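You operate a simulated robot arm through the tools that you are given. There is no shell and no other tool. Be economical: measure what you need, move in short steps, check, and stop when the job is done.

Carry out the task below with a simulated robot arm. There is one attempt and no reset: what you move stays moved.

TASK
Put the copper link labelled "200 A" from the lead bench on the blue cover and the copper link labelled "100 A" on top of the grey cable coil.
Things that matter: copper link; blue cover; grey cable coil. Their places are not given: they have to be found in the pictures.

It is judged by the outcome, as a careful person would: the job done as asked, and still so three seconds after it is handed in. It fails if anything else is knocked over, pushed out of place, dropped, spilled or broken.

THE ROBOT
A 6-joint arm with a two-finger parallel gripper, fixed in place. Base frame: the origin is at the foot of the arm, x ahead of it, y to its left, z up; the work surface is at about z = 0.88. Lengths are in m, angles in degrees, forces in N, time in s.
With the tool pointing down near the work surface it reaches from about 0.26 to 0.66 m from the base axis. Its first joint turns from -66.0 to 66.0 degrees. Payload 2.9 kg.
Tool frame: the origin (TCP) lies between the finger pads and is the grasp point; the fingertips stand 0.03 m ahead of it; z points along the fingers, y is the line along which they close. The gripper opens to 0.11 m. The fingers are 0.02 m wide and 0.01 m thick; the gripper's body (0.048 by 0.112 m) begins 0.055 m behind the TCP.
Orientation is that of the tool frame in the base frame, as [roll, pitch, yaw] about the fixed x, y, z axes, in that order (R = Rz(yaw) Ry(pitch) Rx(roll)). With the fingers straight down and closing along the base's y, the tool's x points along the base's -x, its y along +y and its z along -z.

THE INTERFACE
- The arm moves only by the tool jog_arm. Its argument "increments" is a list of rows, each a list of 6 numbers: the shift along the tool's x, y, z in m, then the turn, a rotation vector about the tool's x, y, z in degrees. In form: [[tx, ty, tz, wx, wy, wz], ...]. A call has 1 to 10 rows; each row is the pose to reach, as a shift and turn from the pose commanded when the call began, along the tool's axes at that moment. "claw" is the finger opening in m, from 0 to 0.11, set as the call begins (left out, the last holds). A row lasts 0.2 s, in which the tool goes at most 0.05 m and 8.6 degrees; a call with a longer step from one row to the next is refused whole, and so is a gripper value outside its range. A pose out of reach is approached as far as the arm can. The call stops where the force on the tool passes 40 N (or 10 N more than at its start, if that is more) or the arm is blocked; 0.2 s more then pass. The fingers move at their own pace (about 0.108 m/s each) and stop on an object; they squeeze with about 40 N. The grip force told is the motor's: it shows also when the fingers shut on nothing. Time passes only in rows, and 0.2 s behind the last, so rows that repeat a pose let the fingers close. It gives the time, the measured TCP pose, the force on the tool (base axes), the opening and the grip force at its end, in the units of the frame above (readings bear some noise), and new pictures: "pictures" is both (left out), scene, wrist or none.
- Cameras (640 x 400 px; columns grow to the right, rows downward): "scene" is fixed at [0.0791, 0.4413, 1.3726]; the picture's right is [-0.70, -0.71, 0.00], its down [-0.48, 0.48, -0.74] and it looks along [0.52, -0.52, -0.68] (base axes); focal length 298 px, centre (320, 200). "wrist" rides on the gripper at [-0.036, 0, -0.057] in the tool frame; the picture's right is [0.00, -1.00, 0.00], its down [0.97, 0.00, -0.24] and it looks along [0.24, 0.00, 0.97] (tool axes); focal length 218 px, centre (320, 200).
- pixel_to_xyz(camera, pixels): for up to 12 pixels [column, row] of the newest picture of that camera ("zoom" is the newest enlarged one), the place [x, y, z] in the base frame of the surface seen there, good to about 0.002 m. No time passes.
- inspect(camera, box): a new picture of the part [left, top, right, bottom] of that camera's present view, enlarged. No time passes.
- hand_in(): hands the job in; it is judged then, once.

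Work in short steps. Measure before you move; look again where a grasp or a placing could have gone wrong, and mend it. You have 60 turns and 100 pictures in all, the two below and enlarged ones among them. Open the gripper and draw the arm clear of the work before you hand the job in, unless the task says otherwise; then end with one line.

The tools are called after "Emit:" as name(argument=value, ...) on one line, values as JSON. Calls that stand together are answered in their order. jog_arm: Moves the arm, as the interface text tells. Its arguments: {"type":"object","properties":{"increments":{"type":"array"},"claw":{"type":"number"},"pictures":{"type":"string","enum":["both","scene","wrist","none"]}},"required":["increments"]} The other tools are called the same way: pixel_to_xyz (camera, pixels) gives the place of the surface under pixels of a picture; inspect (camera, box) takes an enlarged picture of a part of a camera's view; hand_in () hands the job in.

At the start:

```text
time: 0.0
eef_pos: [0.529, -0.0257, 1.0833]
tool_rot: [-179.9, 0.0, -180.0]
ft_force: [-0.5, -0.6, -0.4]
opening: 0.1102
grasp_force: 0.0
```

scene: 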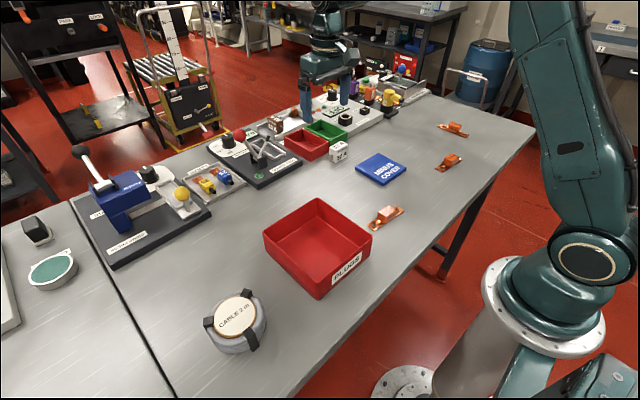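
wrist: 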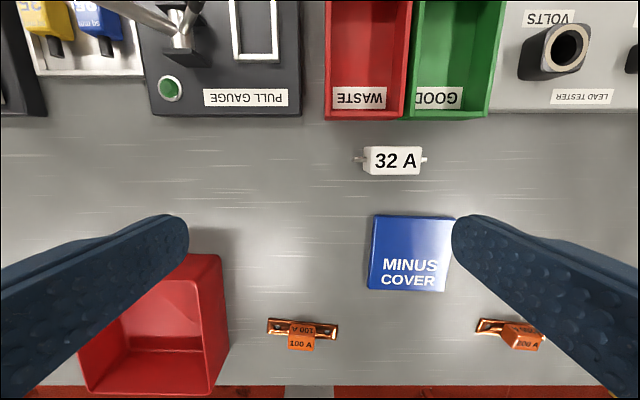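

The scene shows three copper links near (386,215), (448,162) and (453,129). I'll zoom in to read the labels and measure.

Emit:
inspect(camera="scene", box=[350, 110, 480, 240])

Emit:
inspect(camera="wrist", box=[250, 290, 570, 390])

Emit:
pixel_to_xyz(camera="scene", pixels=[[386, 212], [374, 224], [400, 210], [448, 160], [453, 127], [234, 312], [382, 168], [357, 171], [380, 153], [406, 170], [384, 186], [320, 240]])

Emit:
pixel_to_xyz(camera="wrist", pixels=[[302, 329], [302, 344], [272, 327], [335, 330], [520, 328], [522, 345], [482, 326], [542, 330], [375, 217], [445, 290], [410, 250], [373, 290]])

```text
3.08 times, centred on (415, 175) of scene
```

zoom: 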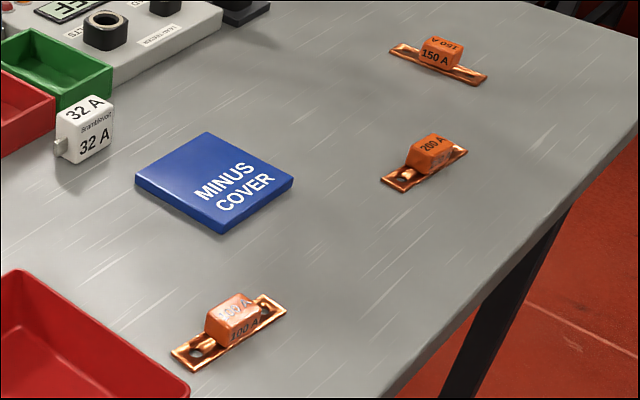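

```text
2.00 times, centred on (410, 340) of wrist
```

zoom: 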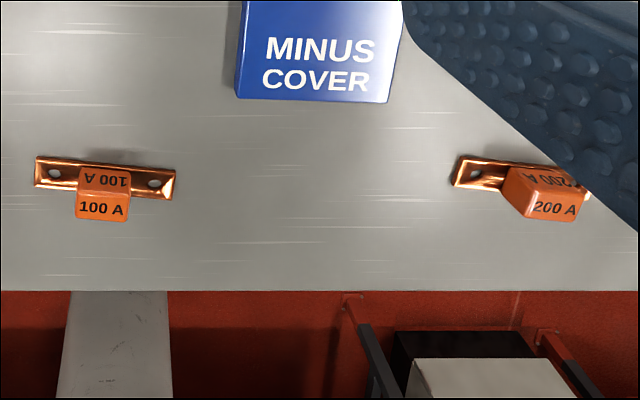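

```text
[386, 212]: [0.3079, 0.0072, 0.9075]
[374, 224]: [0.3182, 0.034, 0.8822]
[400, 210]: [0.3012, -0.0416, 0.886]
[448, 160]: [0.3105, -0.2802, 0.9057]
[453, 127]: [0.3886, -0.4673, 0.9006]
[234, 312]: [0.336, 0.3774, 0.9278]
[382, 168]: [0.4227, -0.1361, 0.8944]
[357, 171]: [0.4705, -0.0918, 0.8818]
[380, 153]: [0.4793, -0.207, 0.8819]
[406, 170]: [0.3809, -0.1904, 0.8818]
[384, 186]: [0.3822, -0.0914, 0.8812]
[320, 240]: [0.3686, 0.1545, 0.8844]
```

```text
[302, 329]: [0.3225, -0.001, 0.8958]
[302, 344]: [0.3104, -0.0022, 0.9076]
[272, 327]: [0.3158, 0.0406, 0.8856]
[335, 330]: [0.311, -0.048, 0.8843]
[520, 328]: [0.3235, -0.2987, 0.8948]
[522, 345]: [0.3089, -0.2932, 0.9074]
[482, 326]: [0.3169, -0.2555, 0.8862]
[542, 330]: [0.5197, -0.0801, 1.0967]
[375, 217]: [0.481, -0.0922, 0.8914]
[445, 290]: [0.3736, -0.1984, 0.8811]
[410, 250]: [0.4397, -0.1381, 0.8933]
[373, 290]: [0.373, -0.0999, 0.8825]
```

The labels read 100 A at (386,215), 200 A at (448,162) and 150 A at (453,129), the last being a distractor. I'll move above the 100 A link for a closer look.

Emit:
jog_arm(increments=[[0.045, 0.005, 0.01, 0, 0, 0], [0.09, 0.01, 0.02, 0, 0, 0], [0.135, 0.015, 0.03, 0, 0, 0], [0.18, 0.02, 0.04, 0, 0, 0], [0.219, 0.022, 0.05, 0, 0, 0], [0.219, 0.022, 0.05, 0, 0, 0]])

```text
time: 1.4
eef_pos: [0.3069, -0.0036, 1.0343]
tool_rot: [180.0, 0.0, 179.9]
ft_force: [0.3, -1.0, -0.5]
opening: 0.1102
grasp_force: 0.0
```

scene: 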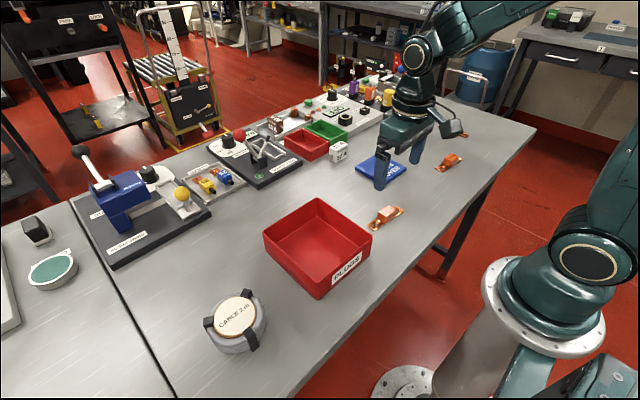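
wrist: 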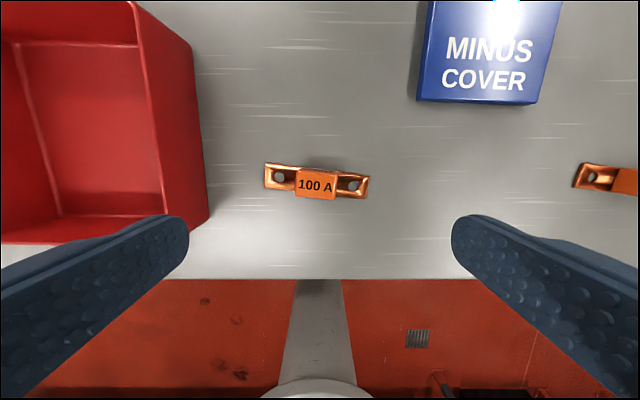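

The link is centred at (316,183), tilted about 6 degrees. I'll zoom and measure the block.

Emit:
inspect(camera="wrist", box=[256, 145, 376, 220])

Emit:
pixel_to_xyz(camera="wrist", pixels=[[298, 172], [336, 174], [297, 196], [335, 198], [316, 185], [266, 165], [264, 187], [368, 178], [366, 196], [290, 172], [341, 192], [200, 212]])

```text
5.33 times, centred on (316, 182) of wrist
```

zoom: 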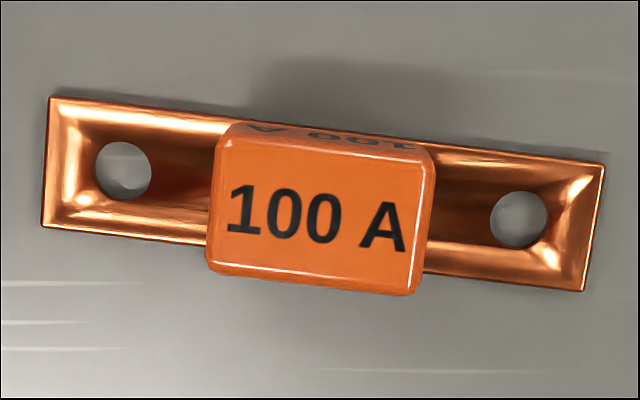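

```text
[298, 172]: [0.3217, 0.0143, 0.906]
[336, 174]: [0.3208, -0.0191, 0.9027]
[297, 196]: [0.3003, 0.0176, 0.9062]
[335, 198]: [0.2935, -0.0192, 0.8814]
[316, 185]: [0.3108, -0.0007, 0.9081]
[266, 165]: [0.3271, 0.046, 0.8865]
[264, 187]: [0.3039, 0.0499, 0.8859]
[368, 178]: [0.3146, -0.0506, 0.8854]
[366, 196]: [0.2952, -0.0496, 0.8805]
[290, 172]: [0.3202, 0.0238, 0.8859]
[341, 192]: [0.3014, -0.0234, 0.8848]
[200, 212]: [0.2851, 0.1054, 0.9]
```

The block measures about 34 by 22 mm with its top at z 0.908, and the bar top is at 0.886. I'll grip the block along the bar's length, tips just above the bar: turn 6 degrees and descend partway.

Emit:
jog_arm(increments=[[-0.0036, 0.003, 0.03, 0, 0, 6], [-0.0036, 0.003, 0.07, 0, 0, 6], [-0.0036, 0.003, 0.085, 0, 0, 6], [-0.0036, 0.003, 0.085, 0, 0, 6]], claw=0.07, pictures="wrist")

```text
time: 2.4
eef_pos: [0.3114, 0.0001, 0.9478]
tool_rot: [179.9, 0.1, 174.0]
ft_force: [0.5, -0.5, 0.2]
opening: 0.07
grasp_force: 0.1
```

wrist: 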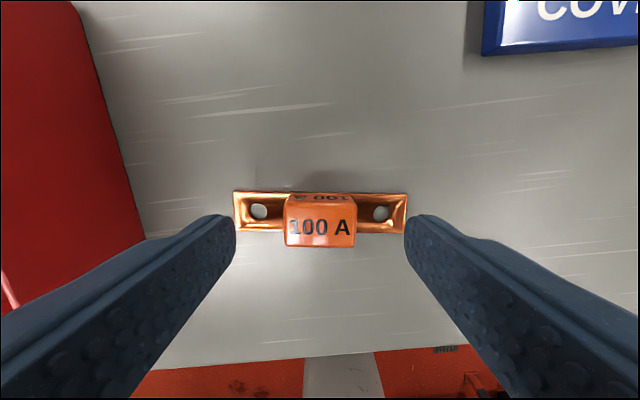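

The bar is now level and centred at (320,212). I'll descend to z 0.919 and close.

Emit:
jog_arm(increments=[[0.0005, 0, 0.015, 0, 0, 0], [0.0005, 0, 0.0285, 0, 0, 0], [0.0005, 0, 0.0285, 0, 0, 0]], pictures="wrist")

Emit:
jog_arm(increments=[[0, 0, 0, 0, 0, 0], [0, 0, 0, 0, 0, 0], [0, 0, 0, 0, 0, 0]], claw=0.02, pictures="wrist")

```text
time: 3.2
eef_pos: [0.3121, 0.0004, 0.9185]
tool_rot: [180.0, 0.0, 174.1]
ft_force: [-0.1, -0.6, 0.2]
opening: 0.0702
grasp_force: 0.0
```

wrist: 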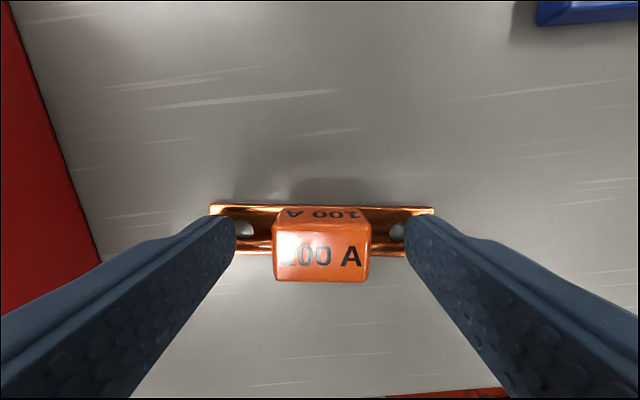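

```text
time: 4.0
eef_pos: [0.3124, 0.0002, 0.919]
tool_rot: [180.0, 0.0, 174.0]
ft_force: [0.3, -0.7, 0.1]
opening: 0.0352
grasp_force: 40.2
```

wrist: 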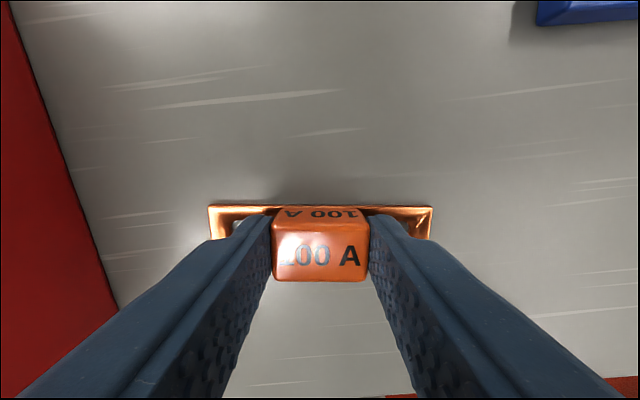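

The grip holds at 35 mm. I'll lift 0.15 m and measure the coil and bin rim.

Emit:
jog_arm(increments=[[0, 0, -0.03, 0, 0, 0], [0, 0, -0.07, 0, 0, 0], [0, 0, -0.11, 0, 0, 0], [0, 0, -0.15, 0, 0, 0], [0, 0, -0.15, 0, 0, 0]])

Emit:
pixel_to_xyz(camera="scene", pixels=[[235, 316], [215, 318], [254, 312], [232, 296], [236, 336], [212, 325], [250, 297], [257, 335], [318, 198], [263, 233], [372, 240], [322, 280]])

Emit:
inspect(camera="scene", box=[185, 270, 289, 370])

```text
time: 5.2
eef_pos: [0.3121, -0.0009, 1.069]
tool_rot: [180.0, 0.0, 173.9]
ft_force: [-0.1, -0.1, -0.1]
opening: 0.0198
grasp_force: 0.0
```

scene: 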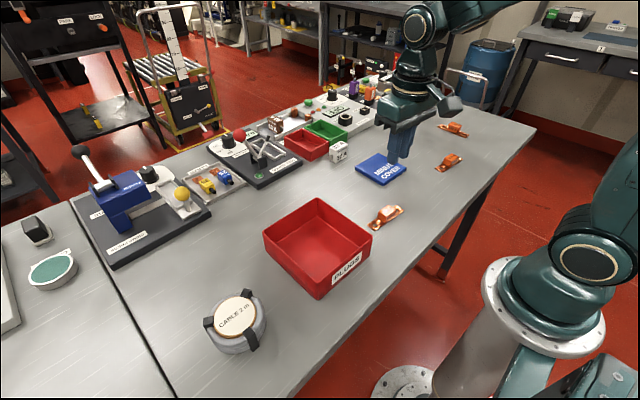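
wrist: 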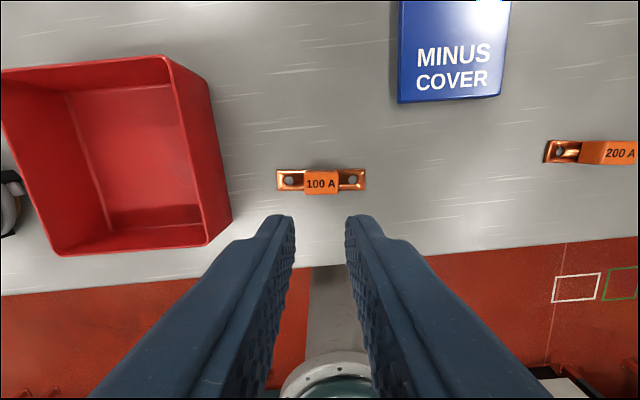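

```text
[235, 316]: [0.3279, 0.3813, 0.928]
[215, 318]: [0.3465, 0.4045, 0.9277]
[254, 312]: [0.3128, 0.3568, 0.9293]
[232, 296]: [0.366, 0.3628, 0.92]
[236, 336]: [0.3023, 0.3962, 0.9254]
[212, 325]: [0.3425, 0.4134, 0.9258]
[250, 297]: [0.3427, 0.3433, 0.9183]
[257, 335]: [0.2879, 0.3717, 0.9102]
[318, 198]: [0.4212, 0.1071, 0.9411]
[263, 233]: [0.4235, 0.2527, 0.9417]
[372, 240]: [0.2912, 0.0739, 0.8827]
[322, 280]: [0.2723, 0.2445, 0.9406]
```

```text
4.00 times, centred on (237, 320) of scene
```

zoom: 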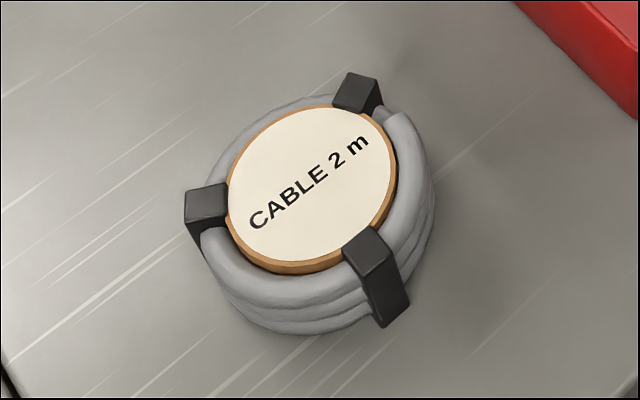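

The opening dropped to 0.0198 and the link still lies at (321,181), so the fingers slipped off it. I'll look closely at the block's sides before retrying.

Emit:
inspect(camera="scene", box=[362, 197, 410, 235])

Emit:
inspect(camera="wrist", box=[265, 150, 377, 210])

Emit:
pixel_to_xyz(camera="wrist", pixels=[[321, 172], [321, 182], [321, 191], [307, 182], [335, 182], [278, 172], [278, 189], [364, 171], [364, 188], [321, 165], [300, 181], [342, 181]])

```text
10.53 times, centred on (386, 216) of scene
```

zoom: 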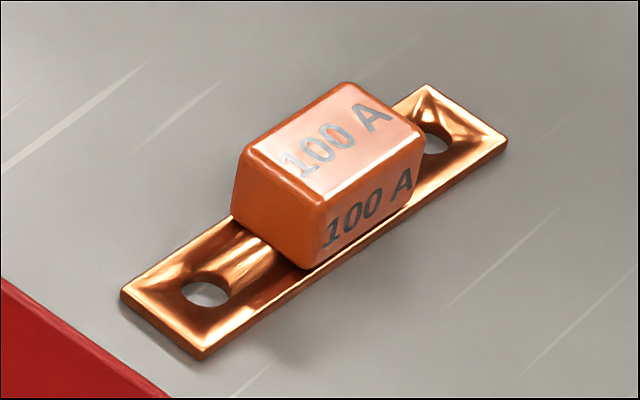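

```text
5.71 times, centred on (321, 180) of wrist
```

zoom: 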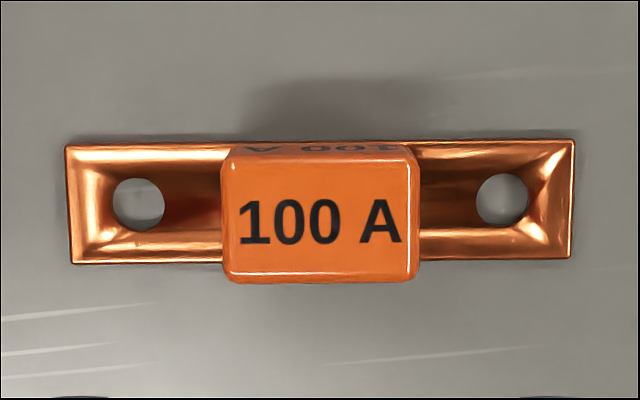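

```text
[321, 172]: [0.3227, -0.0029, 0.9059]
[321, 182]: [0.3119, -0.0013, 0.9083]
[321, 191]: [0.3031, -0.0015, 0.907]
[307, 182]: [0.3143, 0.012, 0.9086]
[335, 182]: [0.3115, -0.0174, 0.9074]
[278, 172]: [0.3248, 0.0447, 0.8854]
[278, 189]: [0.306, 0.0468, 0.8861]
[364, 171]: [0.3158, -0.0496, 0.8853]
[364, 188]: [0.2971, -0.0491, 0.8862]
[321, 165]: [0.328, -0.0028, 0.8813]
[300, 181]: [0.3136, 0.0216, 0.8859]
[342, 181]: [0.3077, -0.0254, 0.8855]
```

The block's sides are plain and the link didn't move, so the tip-only grip along the bar was just too weak. I'll turn 90 degrees to grip across the 22 mm width, where the tips can go down to the bench and hold both block and bar.

Emit:
jog_arm(increments=[[0, 0, 0.005, 0, 0, -8.5], [0, 0, 0.01, 0, 0, -17], [0, 0, 0.015, 0, 0, -25.5], [0, 0, 0.02, 0, 0, -34], [0, 0, 0.025, 0, 0, -42.5], [0, 0, 0.03, 0, 0, -51], [0, 0, 0.035, 0, 0, -59.5], [0, 0, 0.04, 0, 0, -68], [0, 0, 0.045, 0, 0, -76.5], [0.0005, -0.0011, 0.05, 0, 0, -85]], claw=0.06, pictures="none")

Emit:
jog_arm(increments=[[0, 0, 0.03, 0, 0, -5.6], [0, 0, 0.06, 0, 0, -5.6], [0, 0, 0.06, 0, 0, -5.6]])

```text
time: 7.4
eef_pos: [0.3106, -0.0019, 1.0196]
tool_rot: [179.9, 0.0, -100.8]
ft_force: [-0.4, -0.1, -0.6]
opening: 0.06
grasp_force: 0.1
```

```text
time: 8.2
eef_pos: [0.3111, -0.0011, 0.9595]
tool_rot: [180.0, 0.0, -95.3]
ft_force: [-0.5, 0.5, 0.3]
opening: 0.0601
grasp_force: 0.0
```

scene: 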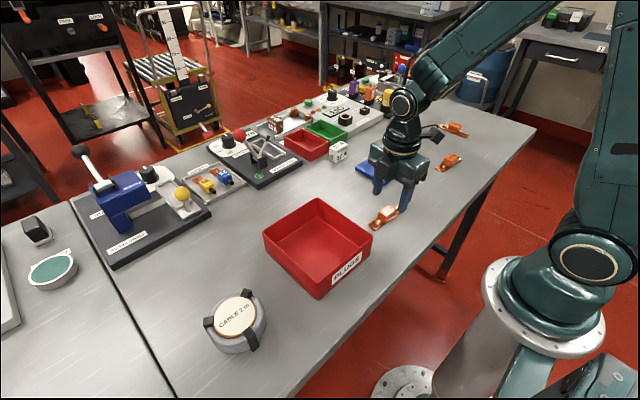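
wrist: 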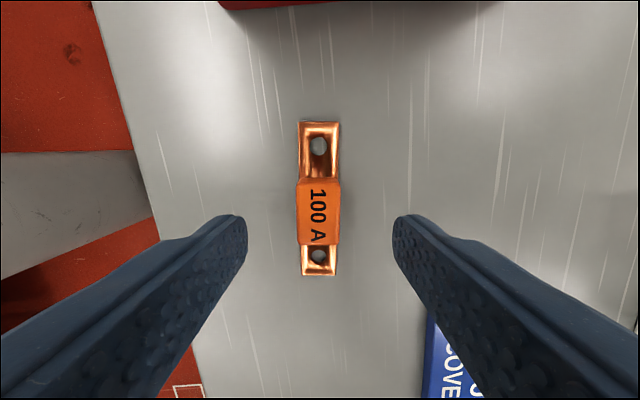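

Aligned with the block between the fingers. I'll descend to z about 0.913.

Emit:
jog_arm(increments=[[0, 0, 0.02, 0, 0, 0], [0, 0, 0.038, 0, 0, 0], [0, 0, 0.0463, 0, 0, 0], [0, 0, 0.0463, 0, 0, 0]], pictures="none")

Emit:
jog_arm(increments=[[0, 0, 0, 0, 0, 0], [0, 0, 0, 0, 0, 0], [0, 0, 0, 0, 0, 0]], claw=0, pictures="none")

Emit:
jog_arm(increments=[[0, 0, -0.003, 0, 0, 0], [0, 0, -0.008, 0, 0, 0], [0, 0, -0.015, 0, 0, 0], [0, 0, -0.02, 0, 0, 0]])

```text
time: 9.2
eef_pos: [0.3109, -0.0017, 0.9122]
tool_rot: [180.0, 0.0, -95.4]
ft_force: [0.1, 1.1, -0.4]
opening: 0.0597
grasp_force: 0.0
```

```text
time: 10.0
eef_pos: [0.3114, -0.0024, 0.9127]
tool_rot: [180.0, 0.0, -95.4]
ft_force: [-0.2, 0.3, 0.5]
opening: 0.0233
grasp_force: 40.1
```

```text
time: 11.0
eef_pos: [0.3113, -0.0018, 0.9341]
tool_rot: [-180.0, 0.0, -95.3]
ft_force: [0.5, -0.2, -1.4]
opening: 0.0233
grasp_force: 40.7
```

scene: 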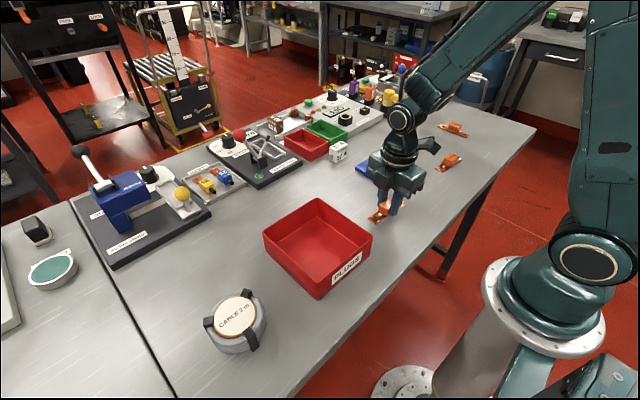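
wrist: 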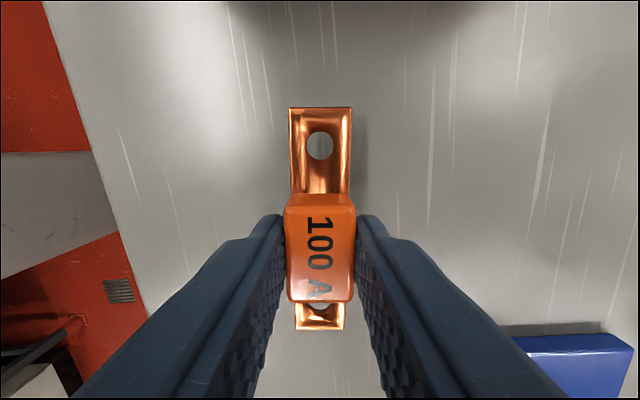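

The link is held (opening 0.0233). Next I'll measure the coil's disc and its three black ties, which may stand above the disc.

Emit:
jog_arm(increments=[[0, 0, -0.03, 0, 0, 0], [0, 0, -0.06, 0, 0, 0], [0, 0, -0.1, 0, 0, 0], [0, 0, -0.12, 0, 0, 0]], pictures="none")

Emit:
inspect(camera="scene", box=[197, 285, 277, 360])

Emit:
pixel_to_xyz(camera="scene", pixels=[[245, 292], [206, 321], [250, 332], [226, 298], [216, 330], [253, 317], [256, 306], [226, 336], [234, 316], [214, 312], [247, 293], [209, 320]])

```text
time: 12.0
eef_pos: [0.3123, 0.0001, 1.0541]
tool_rot: [180.0, 0.1, -95.4]
ft_force: [0.3, 0.2, -1.1]
opening: 0.0233
grasp_force: 39.9
```

```text
5.33 times, centred on (237, 322) of scene
```

zoom: 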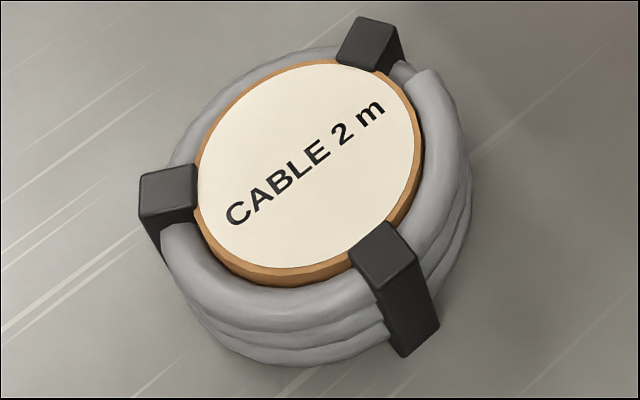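

```text
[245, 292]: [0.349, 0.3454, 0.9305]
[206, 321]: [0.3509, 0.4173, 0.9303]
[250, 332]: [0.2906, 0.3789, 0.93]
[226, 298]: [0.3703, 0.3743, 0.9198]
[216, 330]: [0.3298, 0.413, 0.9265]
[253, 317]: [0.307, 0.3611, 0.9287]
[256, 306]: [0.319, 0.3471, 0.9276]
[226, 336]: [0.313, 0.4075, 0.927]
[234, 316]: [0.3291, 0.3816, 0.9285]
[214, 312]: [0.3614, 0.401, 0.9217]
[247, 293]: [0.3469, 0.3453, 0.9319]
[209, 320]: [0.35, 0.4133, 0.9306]
```

The ties are at (0.348,0.345), (0.351,0.416) and (0.291,0.379), tops at 0.9305. That puts the disc centre near (0.330,0.380) at z 0.928. Laying the bar along y avoids the ties, so I'll carry it over at height.

Emit:
jog_arm(increments=[[-0.0422, 0.0022, 0, 0, 0, 0], [-0.0844, 0.0044, 0, 0, 0, 0], [-0.1266, 0.0067, 0, 0, 0, -1], [-0.1688, 0.0089, 0, 0, 0, -2], [-0.211, 0.0112, 0, 0, 0, -3], [-0.2532, 0.0134, 0, 0, 0, -4], [-0.2954, 0.0156, 0, 0, 0, -5], [-0.3376, 0.0179, 0, 0, 0, -5.4], [-0.3798, 0.0201, 0, 0, 0, -5.4], [-0.3798, 0.0201, 0, 0, 0, -5.4]])

```text
time: 14.2
eef_pos: [0.3266, 0.3788, 1.052]
tool_rot: [180.0, 0.0, -90.1]
ft_force: [-0.3, -0.3, -0.7]
opening: 0.0235
grasp_force: 40.0
```

scene: 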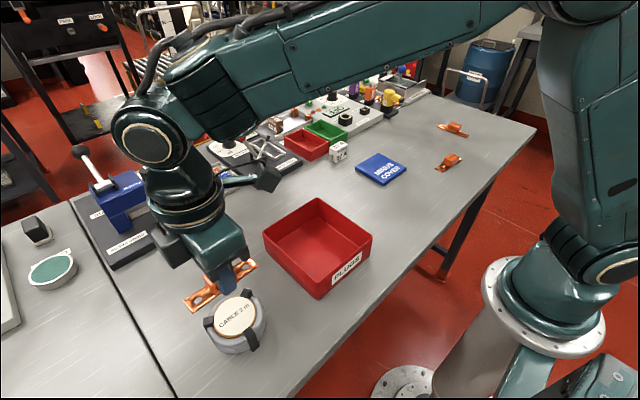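
wrist: 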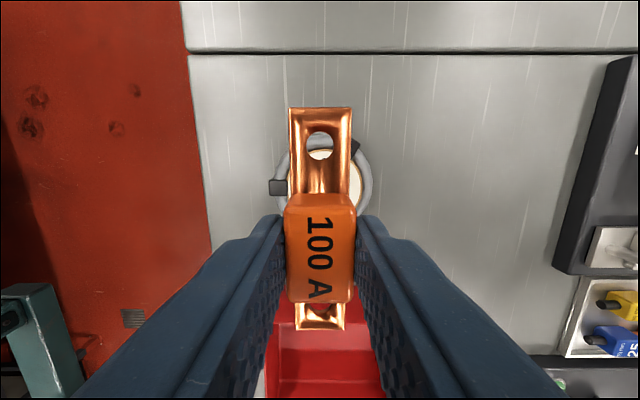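

The link is over the coil. I'll lower it to about 8 mm above contact and check.

Emit:
jog_arm(increments=[[-0.0012, -0.0014, 0.04, 0, 0, 0], [-0.0012, -0.0014, 0.075, 0, 0, 0], [-0.0012, -0.0014, 0.084, 0, 0, 0], [-0.0012, -0.0014, 0.084, 0, 0, 0]])

Emit:
inspect(camera="scene", box=[177, 265, 297, 360])

```text
time: 15.2
eef_pos: [0.3298, 0.3799, 0.969]
tool_rot: [-180.0, -0.1, -90.0]
ft_force: [-0.4, 0.0, -0.9]
opening: 0.0235
grasp_force: 40.1
```

scene: 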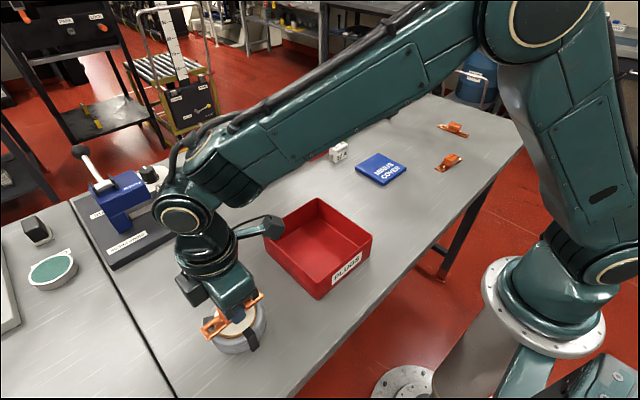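
wrist: 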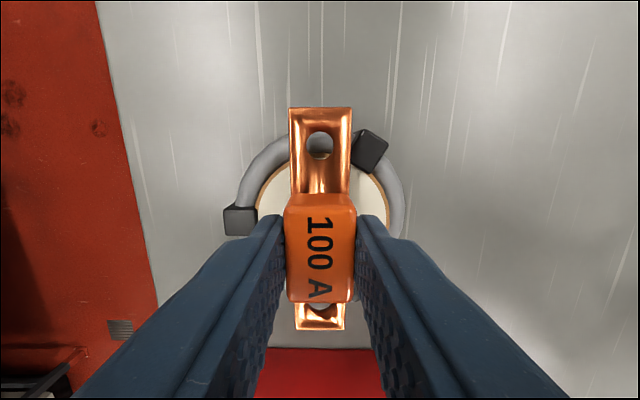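

```text
4.21 times, centred on (237, 312) of scene
```

zoom: 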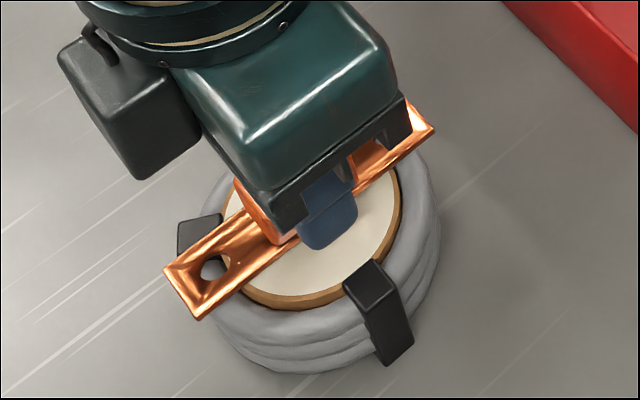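

It clears the ties. I'll nudge 2 mm away from them (toward -x) and lower to contact.

Emit:
jog_arm(increments=[[0, 0.002, 0.003, 0, 0, 0], [0, 0.002, 0.006, 0, 0, 0], [0, 0.002, 0.008, 0, 0, 0], [0, 0.002, 0.0095, 0, 0, 0], [0, 0.002, 0.0095, 0, 0, 0]])

```text
time: 16.4
eef_pos: [0.3262, 0.3802, 0.9617]
tool_rot: [-180.0, 0.2, -90.0]
ft_force: [-2.3, -0.4, 7.9]
opening: 0.0233
grasp_force: 40.0
```

scene: 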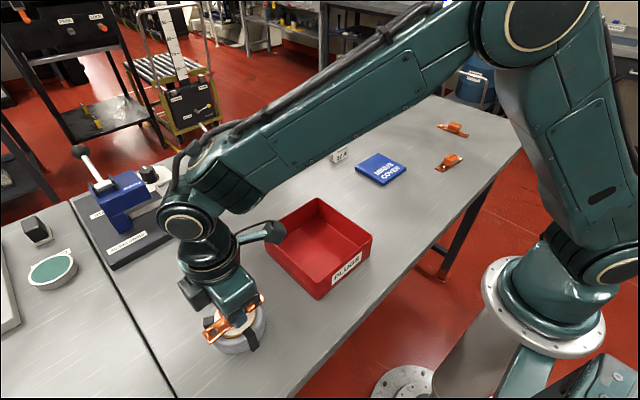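
wrist: 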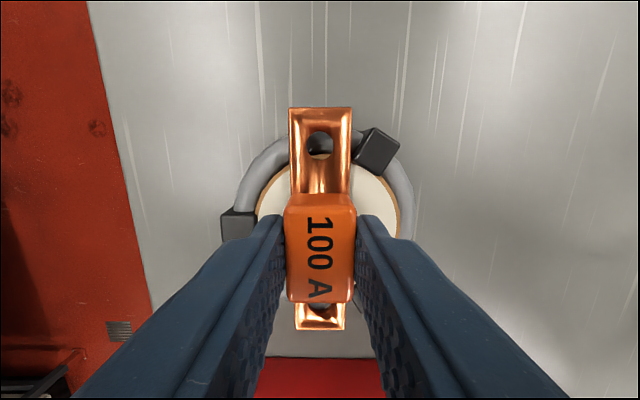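

Contact reads about 8 N. I'll ease off 1 mm, open slightly so I don't push the nearby tie, then rise straight up.

Emit:
jog_arm(increments=[[0, 0, -0.001, 0, 0, 0], [0, 0, -0.001, 0, 0, 0]], pictures="none")

Emit:
jog_arm(increments=[[0, 0, 0, 0, 0, 0], [0, 0, 0, 0, 0, 0]], claw=0.031, pictures="none")

Emit:
jog_arm(increments=[[0, 0, -0.01, 0, 0, 0], [0, 0, -0.03, 0, 0, 0], [0, 0, -0.06, 0, 0, 0], [0, 0, -0.1, 0, 0, 0], [0, 0, -0.12, 0, 0, 0]])

```text
time: 17.0
eef_pos: [0.3277, 0.381, 0.9603]
tool_rot: [179.9, 0.0, -90.0]
ft_force: [1.1, -0.1, 0.7]
opening: 0.0231
grasp_force: 39.6
```

```text
time: 17.6
eef_pos: [0.3266, 0.3799, 0.9613]
tool_rot: [-180.0, 0.0, -90.0]
ft_force: [0.0, 0.7, 0.1]
opening: 0.031
grasp_force: 0.0
```

```text
time: 18.8
eef_pos: [0.3273, 0.3808, 1.0827]
tool_rot: [180.0, 0.1, -89.9]
ft_force: [0.2, -0.4, -0.1]
opening: 0.031
grasp_force: 0.0
```

scene: 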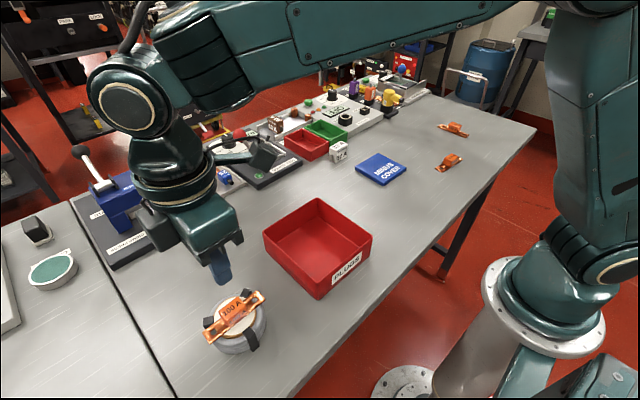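
wrist: 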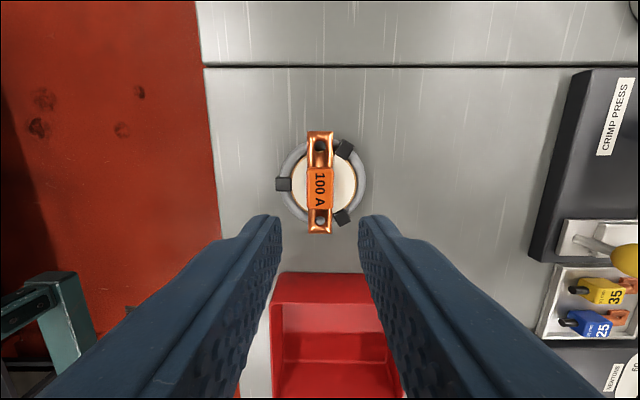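

The 100 A link rests well on the coil. I'll travel to above the 200 A link at about (0.31,-0.29), turning the tool half round on the way so the wrist doesn't wind up.

Emit:
jog_arm(increments=[[0.03, 0, 0, 0, 0, 8.5], [0.06, 0, 0, 0, 0, 17], [0.09, 0, 0, 0, 0, 25.5], [0.12, 0, 0, 0, 0, 34], [0.15, 0, 0, 0, 0, 42.5], [0.18, 0, 0, 0, 0, 51], [0.21, 0, 0, 0, 0, 59.5], [0.24, 0, 0, 0, 0, 68], [0.27, 0, 0, 0, 0, 76.5], [0.3, 0, 0, 0, 0, 85]], pictures="none")

Emit:
jog_arm(increments=[[0.003, -0.0349, 0, 0, 0, 8.5], [0.006, -0.0697, 0, 0, 0, 17], [0.009, -0.1046, 0, 0, 0, 25.5], [0.012, -0.1394, 0, 0, 0, 34], [0.015, -0.1743, 0, 0, 0, 42.5], [0.018, -0.2092, 0, 0, 0, 51], [0.021, -0.244, 0, 0, 0, 59.5], [0.024, -0.2789, 0, 0, 0, 68], [0.0275, -0.3137, 0, 0, 0, 76.5], [0.0305, -0.3486, 0, 0, 0, 85]])

```text
time: 21.0
eef_pos: [0.3263, 0.0796, 1.081]
tool_rot: [179.9, -0.1, -175.1]
ft_force: [0.7, -0.3, 0.3]
opening: 0.0306
grasp_force: 0.1
```

```text
time: 23.2
eef_pos: [0.3277, -0.2705, 1.0812]
tool_rot: [-180.0, 0.0, 99.9]
ft_force: [0.4, 0.5, -0.3]
opening: 0.0308
grasp_force: 0.0
```

scene: 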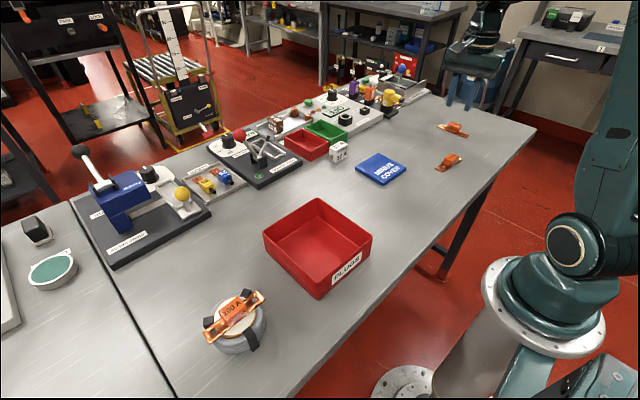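
wrist: 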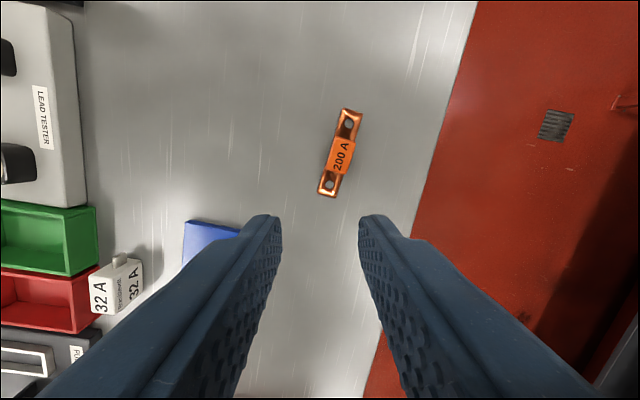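

The 200 A link shows at (340,155). I'll measure it and the cover.

Emit:
inspect(camera="wrist", box=[290, 100, 390, 205])

Emit:
pixel_to_xyz(camera="wrist", pixels=[[344, 110], [361, 114], [319, 192], [334, 195], [340, 153], [333, 145], [350, 148], [330, 170], [345, 172], [340, 165]])

Emit:
pixel_to_xyz(camera="scene", pixels=[[379, 153], [406, 169], [382, 184], [356, 168], [381, 168], [345, 146], [316, 150]])

```text
3.81 times, centred on (340, 152) of wrist
```

zoom: 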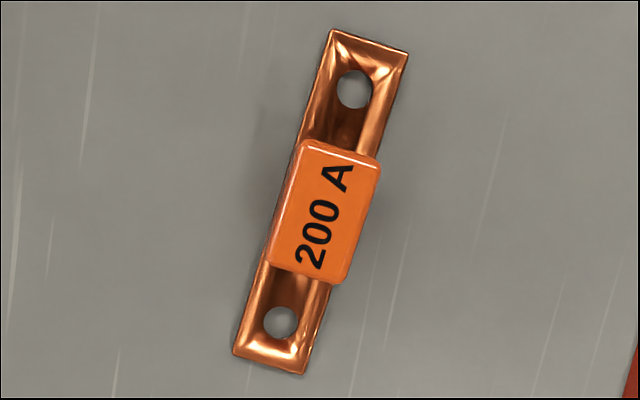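

```text
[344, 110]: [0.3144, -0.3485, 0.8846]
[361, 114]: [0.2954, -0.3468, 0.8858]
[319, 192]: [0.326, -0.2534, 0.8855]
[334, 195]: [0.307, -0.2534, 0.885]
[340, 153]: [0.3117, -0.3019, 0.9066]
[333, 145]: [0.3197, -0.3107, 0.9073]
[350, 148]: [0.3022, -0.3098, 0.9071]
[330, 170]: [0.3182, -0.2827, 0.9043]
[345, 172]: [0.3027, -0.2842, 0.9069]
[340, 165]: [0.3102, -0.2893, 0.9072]
```

```text
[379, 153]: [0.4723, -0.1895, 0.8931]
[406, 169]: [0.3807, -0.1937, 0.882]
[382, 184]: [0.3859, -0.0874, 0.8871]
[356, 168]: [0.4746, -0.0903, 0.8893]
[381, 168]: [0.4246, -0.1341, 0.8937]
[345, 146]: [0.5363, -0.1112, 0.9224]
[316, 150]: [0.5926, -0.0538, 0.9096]
```

The bar centre is (0.311,-0.299), angled -7 degrees from y. I'll turn +17 about the tool z and move over it.

Emit:
jog_arm(increments=[[-0.008, -0.007, 0.03, 0, 0, 6], [-0.016, -0.014, 0.06, 0, 0, 12], [-0.0242, -0.0212, 0.09, 0, 0, 17], [-0.0242, -0.0212, 0.12, 0, 0, 17], [-0.0242, -0.0212, 0.12, 0, 0, 17]], claw=0.06)

```text
time: 24.4
eef_pos: [0.3092, -0.2976, 0.96]
tool_rot: [180.0, 0.1, 83.0]
ft_force: [-0.3, -0.3, -0.7]
opening: 0.0599
grasp_force: 0.1
```

scene: 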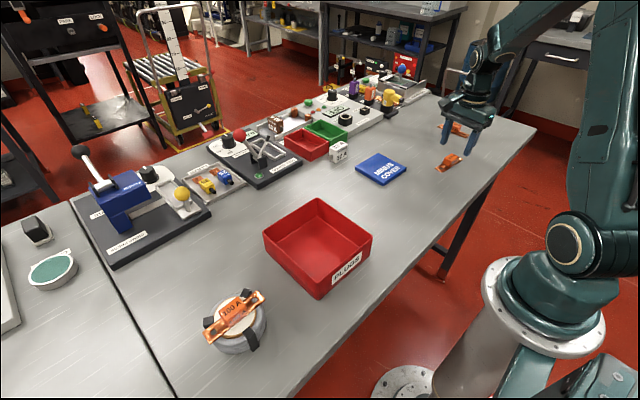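
wrist: 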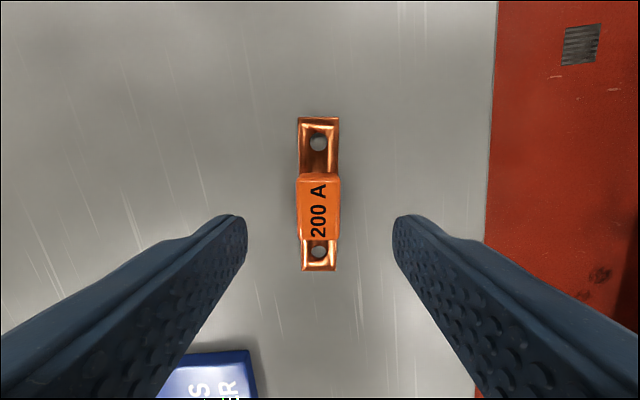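

Alignment matches the earlier good grasp. I'll shift 2 mm, descend, grip and make a small test lift.

Emit:
jog_arm(increments=[[-0.002, 0, 0.02, 0, 0, 0], [-0.002, 0, 0.038, 0, 0, 0], [-0.002, 0, 0.0473, 0, 0, 0], [-0.002, 0, 0.0473, 0, 0, 0]], pictures="none")

Emit:
jog_arm(increments=[[0, 0, 0, 0, 0, 0], [0, 0, 0, 0, 0, 0], [0, 0, 0, 0, 0, 0]], claw=0, pictures="none")

Emit:
jog_arm(increments=[[0, 0, -0.003, 0, 0, 0], [0, 0, -0.01, 0, 0, 0], [0, 0, -0.025, 0, 0, 0], [0, 0, -0.05, 0, 0, 0], [0, 0, -0.08, 0, 0, 0], [0, 0, -0.08, 0, 0, 0]])

```text
time: 25.4
eef_pos: [0.3098, -0.2998, 0.9131]
tool_rot: [-179.9, 0.0, 83.0]
ft_force: [0.0, 0.7, -0.9]
opening: 0.0602
grasp_force: 0.1
```

```text
time: 26.2
eef_pos: [0.3105, -0.2994, 0.9137]
tool_rot: [180.0, 0.1, 82.9]
ft_force: [-0.2, -0.3, -1.0]
opening: 0.0234
grasp_force: 39.5
```

```text
time: 27.6
eef_pos: [0.3104, -0.2977, 0.9929]
tool_rot: [-179.9, 0.0, 83.0]
ft_force: [0.2, -0.6, -1.4]
opening: 0.0233
grasp_force: 40.5
```

scene: 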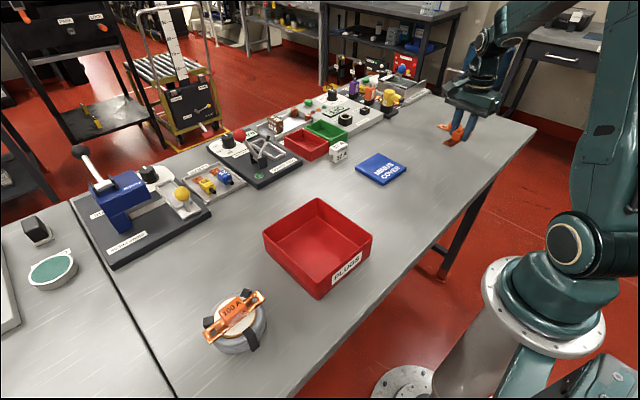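
wrist: 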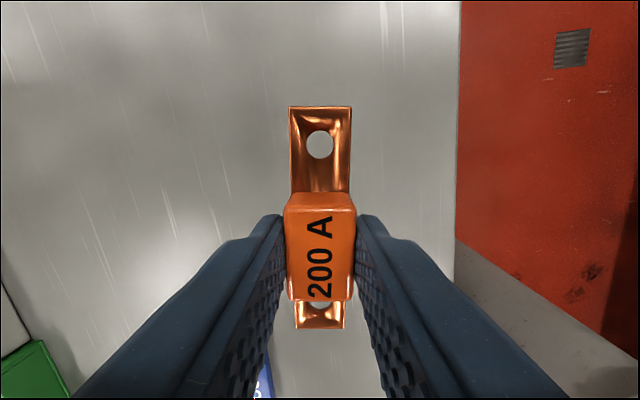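

Held firmly (0.0233). I'll carry it to the cover's centre near (0.428,-0.141), turning about 50 degrees so the link lies diagonally and fully on the cover.

Emit:
jog_arm(increments=[[0.0283, 0.0163, -0.01, 0, 0, -8.4], [0.0566, 0.0325, -0.02, 0, 0, -16.8], [0.0849, 0.0488, -0.02, 0, 0, -25.2], [0.1132, 0.0651, -0.02, 0, 0, -33.6], [0.1415, 0.0813, -0.01, 0, 0, -42], [0.1698, 0.0976, 0, 0, 0, -50], [0.1698, 0.0976, 0.03, 0, 0, -50], [0.1698, 0.0976, 0.03, 0, 0, -50]])

Emit:
inspect(camera="scene", box=[320, 110, 440, 200])

```text
time: 29.4
eef_pos: [0.4275, -0.144, 0.9632]
tool_rot: [-180.0, 0.0, 133.1]
ft_force: [-0.3, -0.9, -1.3]
opening: 0.0233
grasp_force: 40.3
```

scene: 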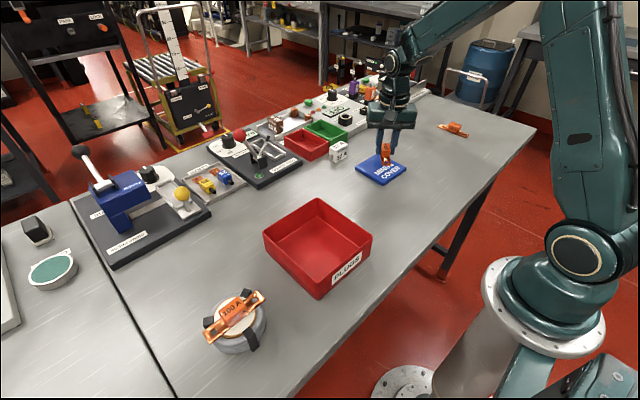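
wrist: 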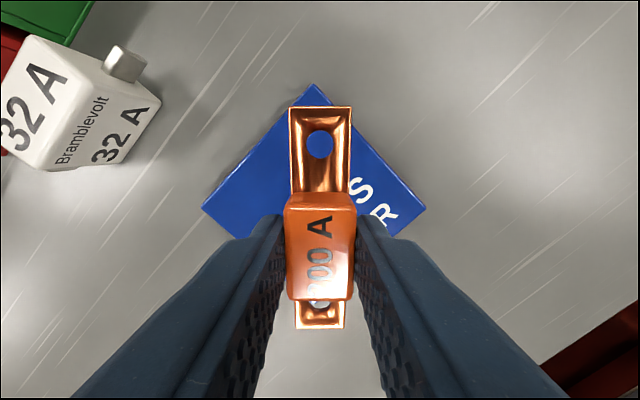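

```text
4.44 times, centred on (380, 155) of scene
```

zoom: 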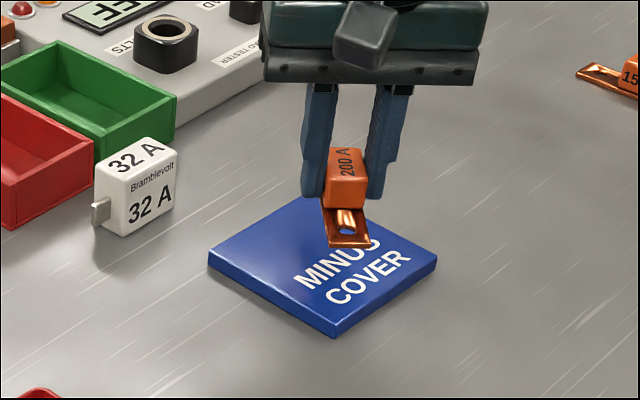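

Well centred over the cover. I'll lower to contact, expected near z 0.926.

Emit:
jog_arm(increments=[[0, 0.002, 0.015, 0, 0, 0], [0, 0.002, 0.028, 0, 0, 0], [0, 0.002, 0.033, 0, 0, 0], [0, 0.002, 0.0355, 0, 0, 0], [0, 0.002, 0.037, 0, 0, 0], [0, 0.002, 0.037, 0, 0, 0]])

```text
time: 30.8
eef_pos: [0.4279, -0.1418, 0.926]
tool_rot: [-180.0, 0.0, 132.9]
ft_force: [-0.1, -0.2, -0.4]
opening: 0.0236
grasp_force: 40.7
```

scene: 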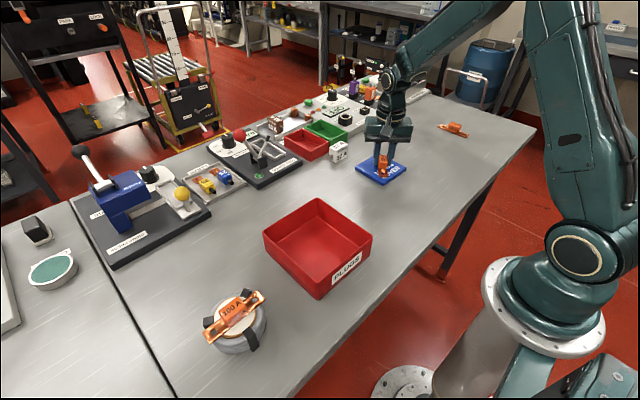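
wrist: 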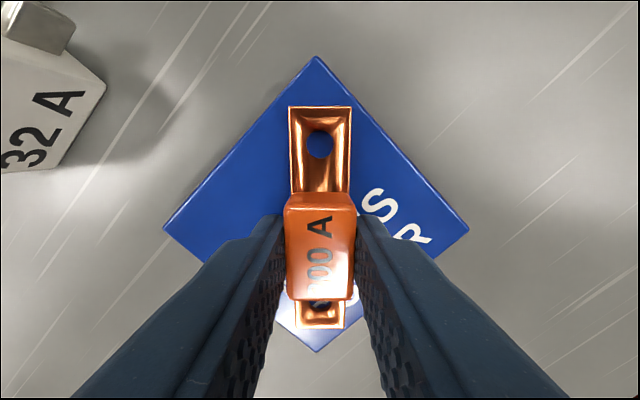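

Fully on the cover and just touching. I'll go down 0.7 mm more, then release and rise.

Emit:
jog_arm(increments=[[0, 0, 0.0007, 0, 0, 0], [0, 0, 0.0007, 0, 0, 0]], pictures="none")

Emit:
jog_arm(increments=[[0, 0, 0, 0, 0, 0], [0, 0, 0, 0, 0, 0]], claw=0.04, pictures="none")

Emit:
jog_arm(increments=[[0, 0, -0.01, 0, 0, 0], [0, 0, -0.03, 0, 0, 0], [0, 0, -0.07, 0, 0, 0], [0, 0, -0.11, 0, 0, 0], [0, 0, -0.15, 0, 0, 0], [0, 0, -0.15, 0, 0, 0]])

Emit:
inspect(camera="scene", box=[180, 130, 430, 370])

```text
time: 31.4
eef_pos: [0.4288, -0.1423, 0.9256]
tool_rot: [-180.0, 0.0, 133.0]
ft_force: [0.8, -0.1, -0.3]
opening: 0.0234
grasp_force: 39.8
```

```text
time: 32.0
eef_pos: [0.4303, -0.1424, 0.9262]
tool_rot: [180.0, -0.1, 133.0]
ft_force: [-0.3, -0.1, 0.7]
opening: 0.0401
grasp_force: 0.1
```

```text
time: 33.4
eef_pos: [0.4301, -0.1415, 1.0773]
tool_rot: [-180.0, -0.1, 133.0]
ft_force: [-0.1, 0.1, 0.0]
opening: 0.0397
grasp_force: 0.0
```

scene: 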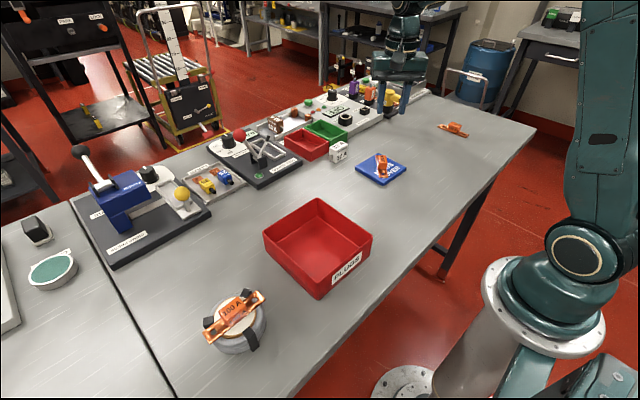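
wrist: 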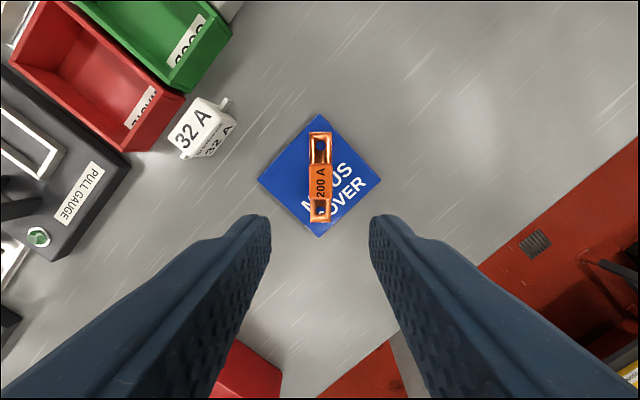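

```text
1.67 times, centred on (305, 250) of scene
```

zoom: 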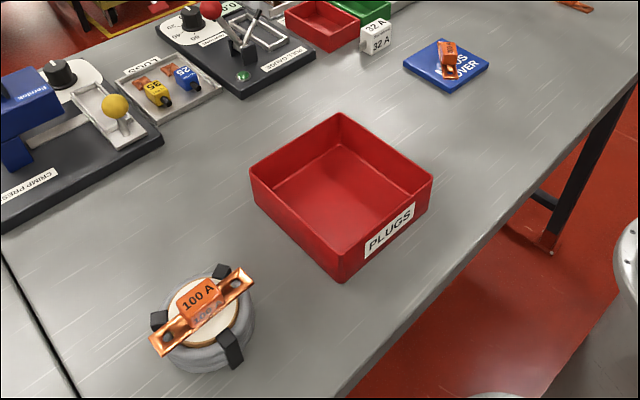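

Both links rest where asked, the gripper is open and clear, and nothing else was disturbed. Handing in.

Emit:
jog_arm(increments=[[0, 0, -0.03, 0, 0, 0], [0, 0, -0.03, 0, 0, 0]], claw=0.11, pictures="none")

Emit:
hand_in()

```text
time: 34.0
eef_pos: [0.4309, -0.1404, 1.1067]
tool_rot: [-179.9, 0.0, 132.9]
ft_force: [0.0, 1.0, -0.1]
opening: 0.1099
grasp_force: 0.0
```

```text
The job is handed in.
```

Job handed in: the 200 A link is on the blue cover and the 100 A link is on top of the grey cable coil; the first grip on the 100 A link slipped without moving it, and a second grip held.
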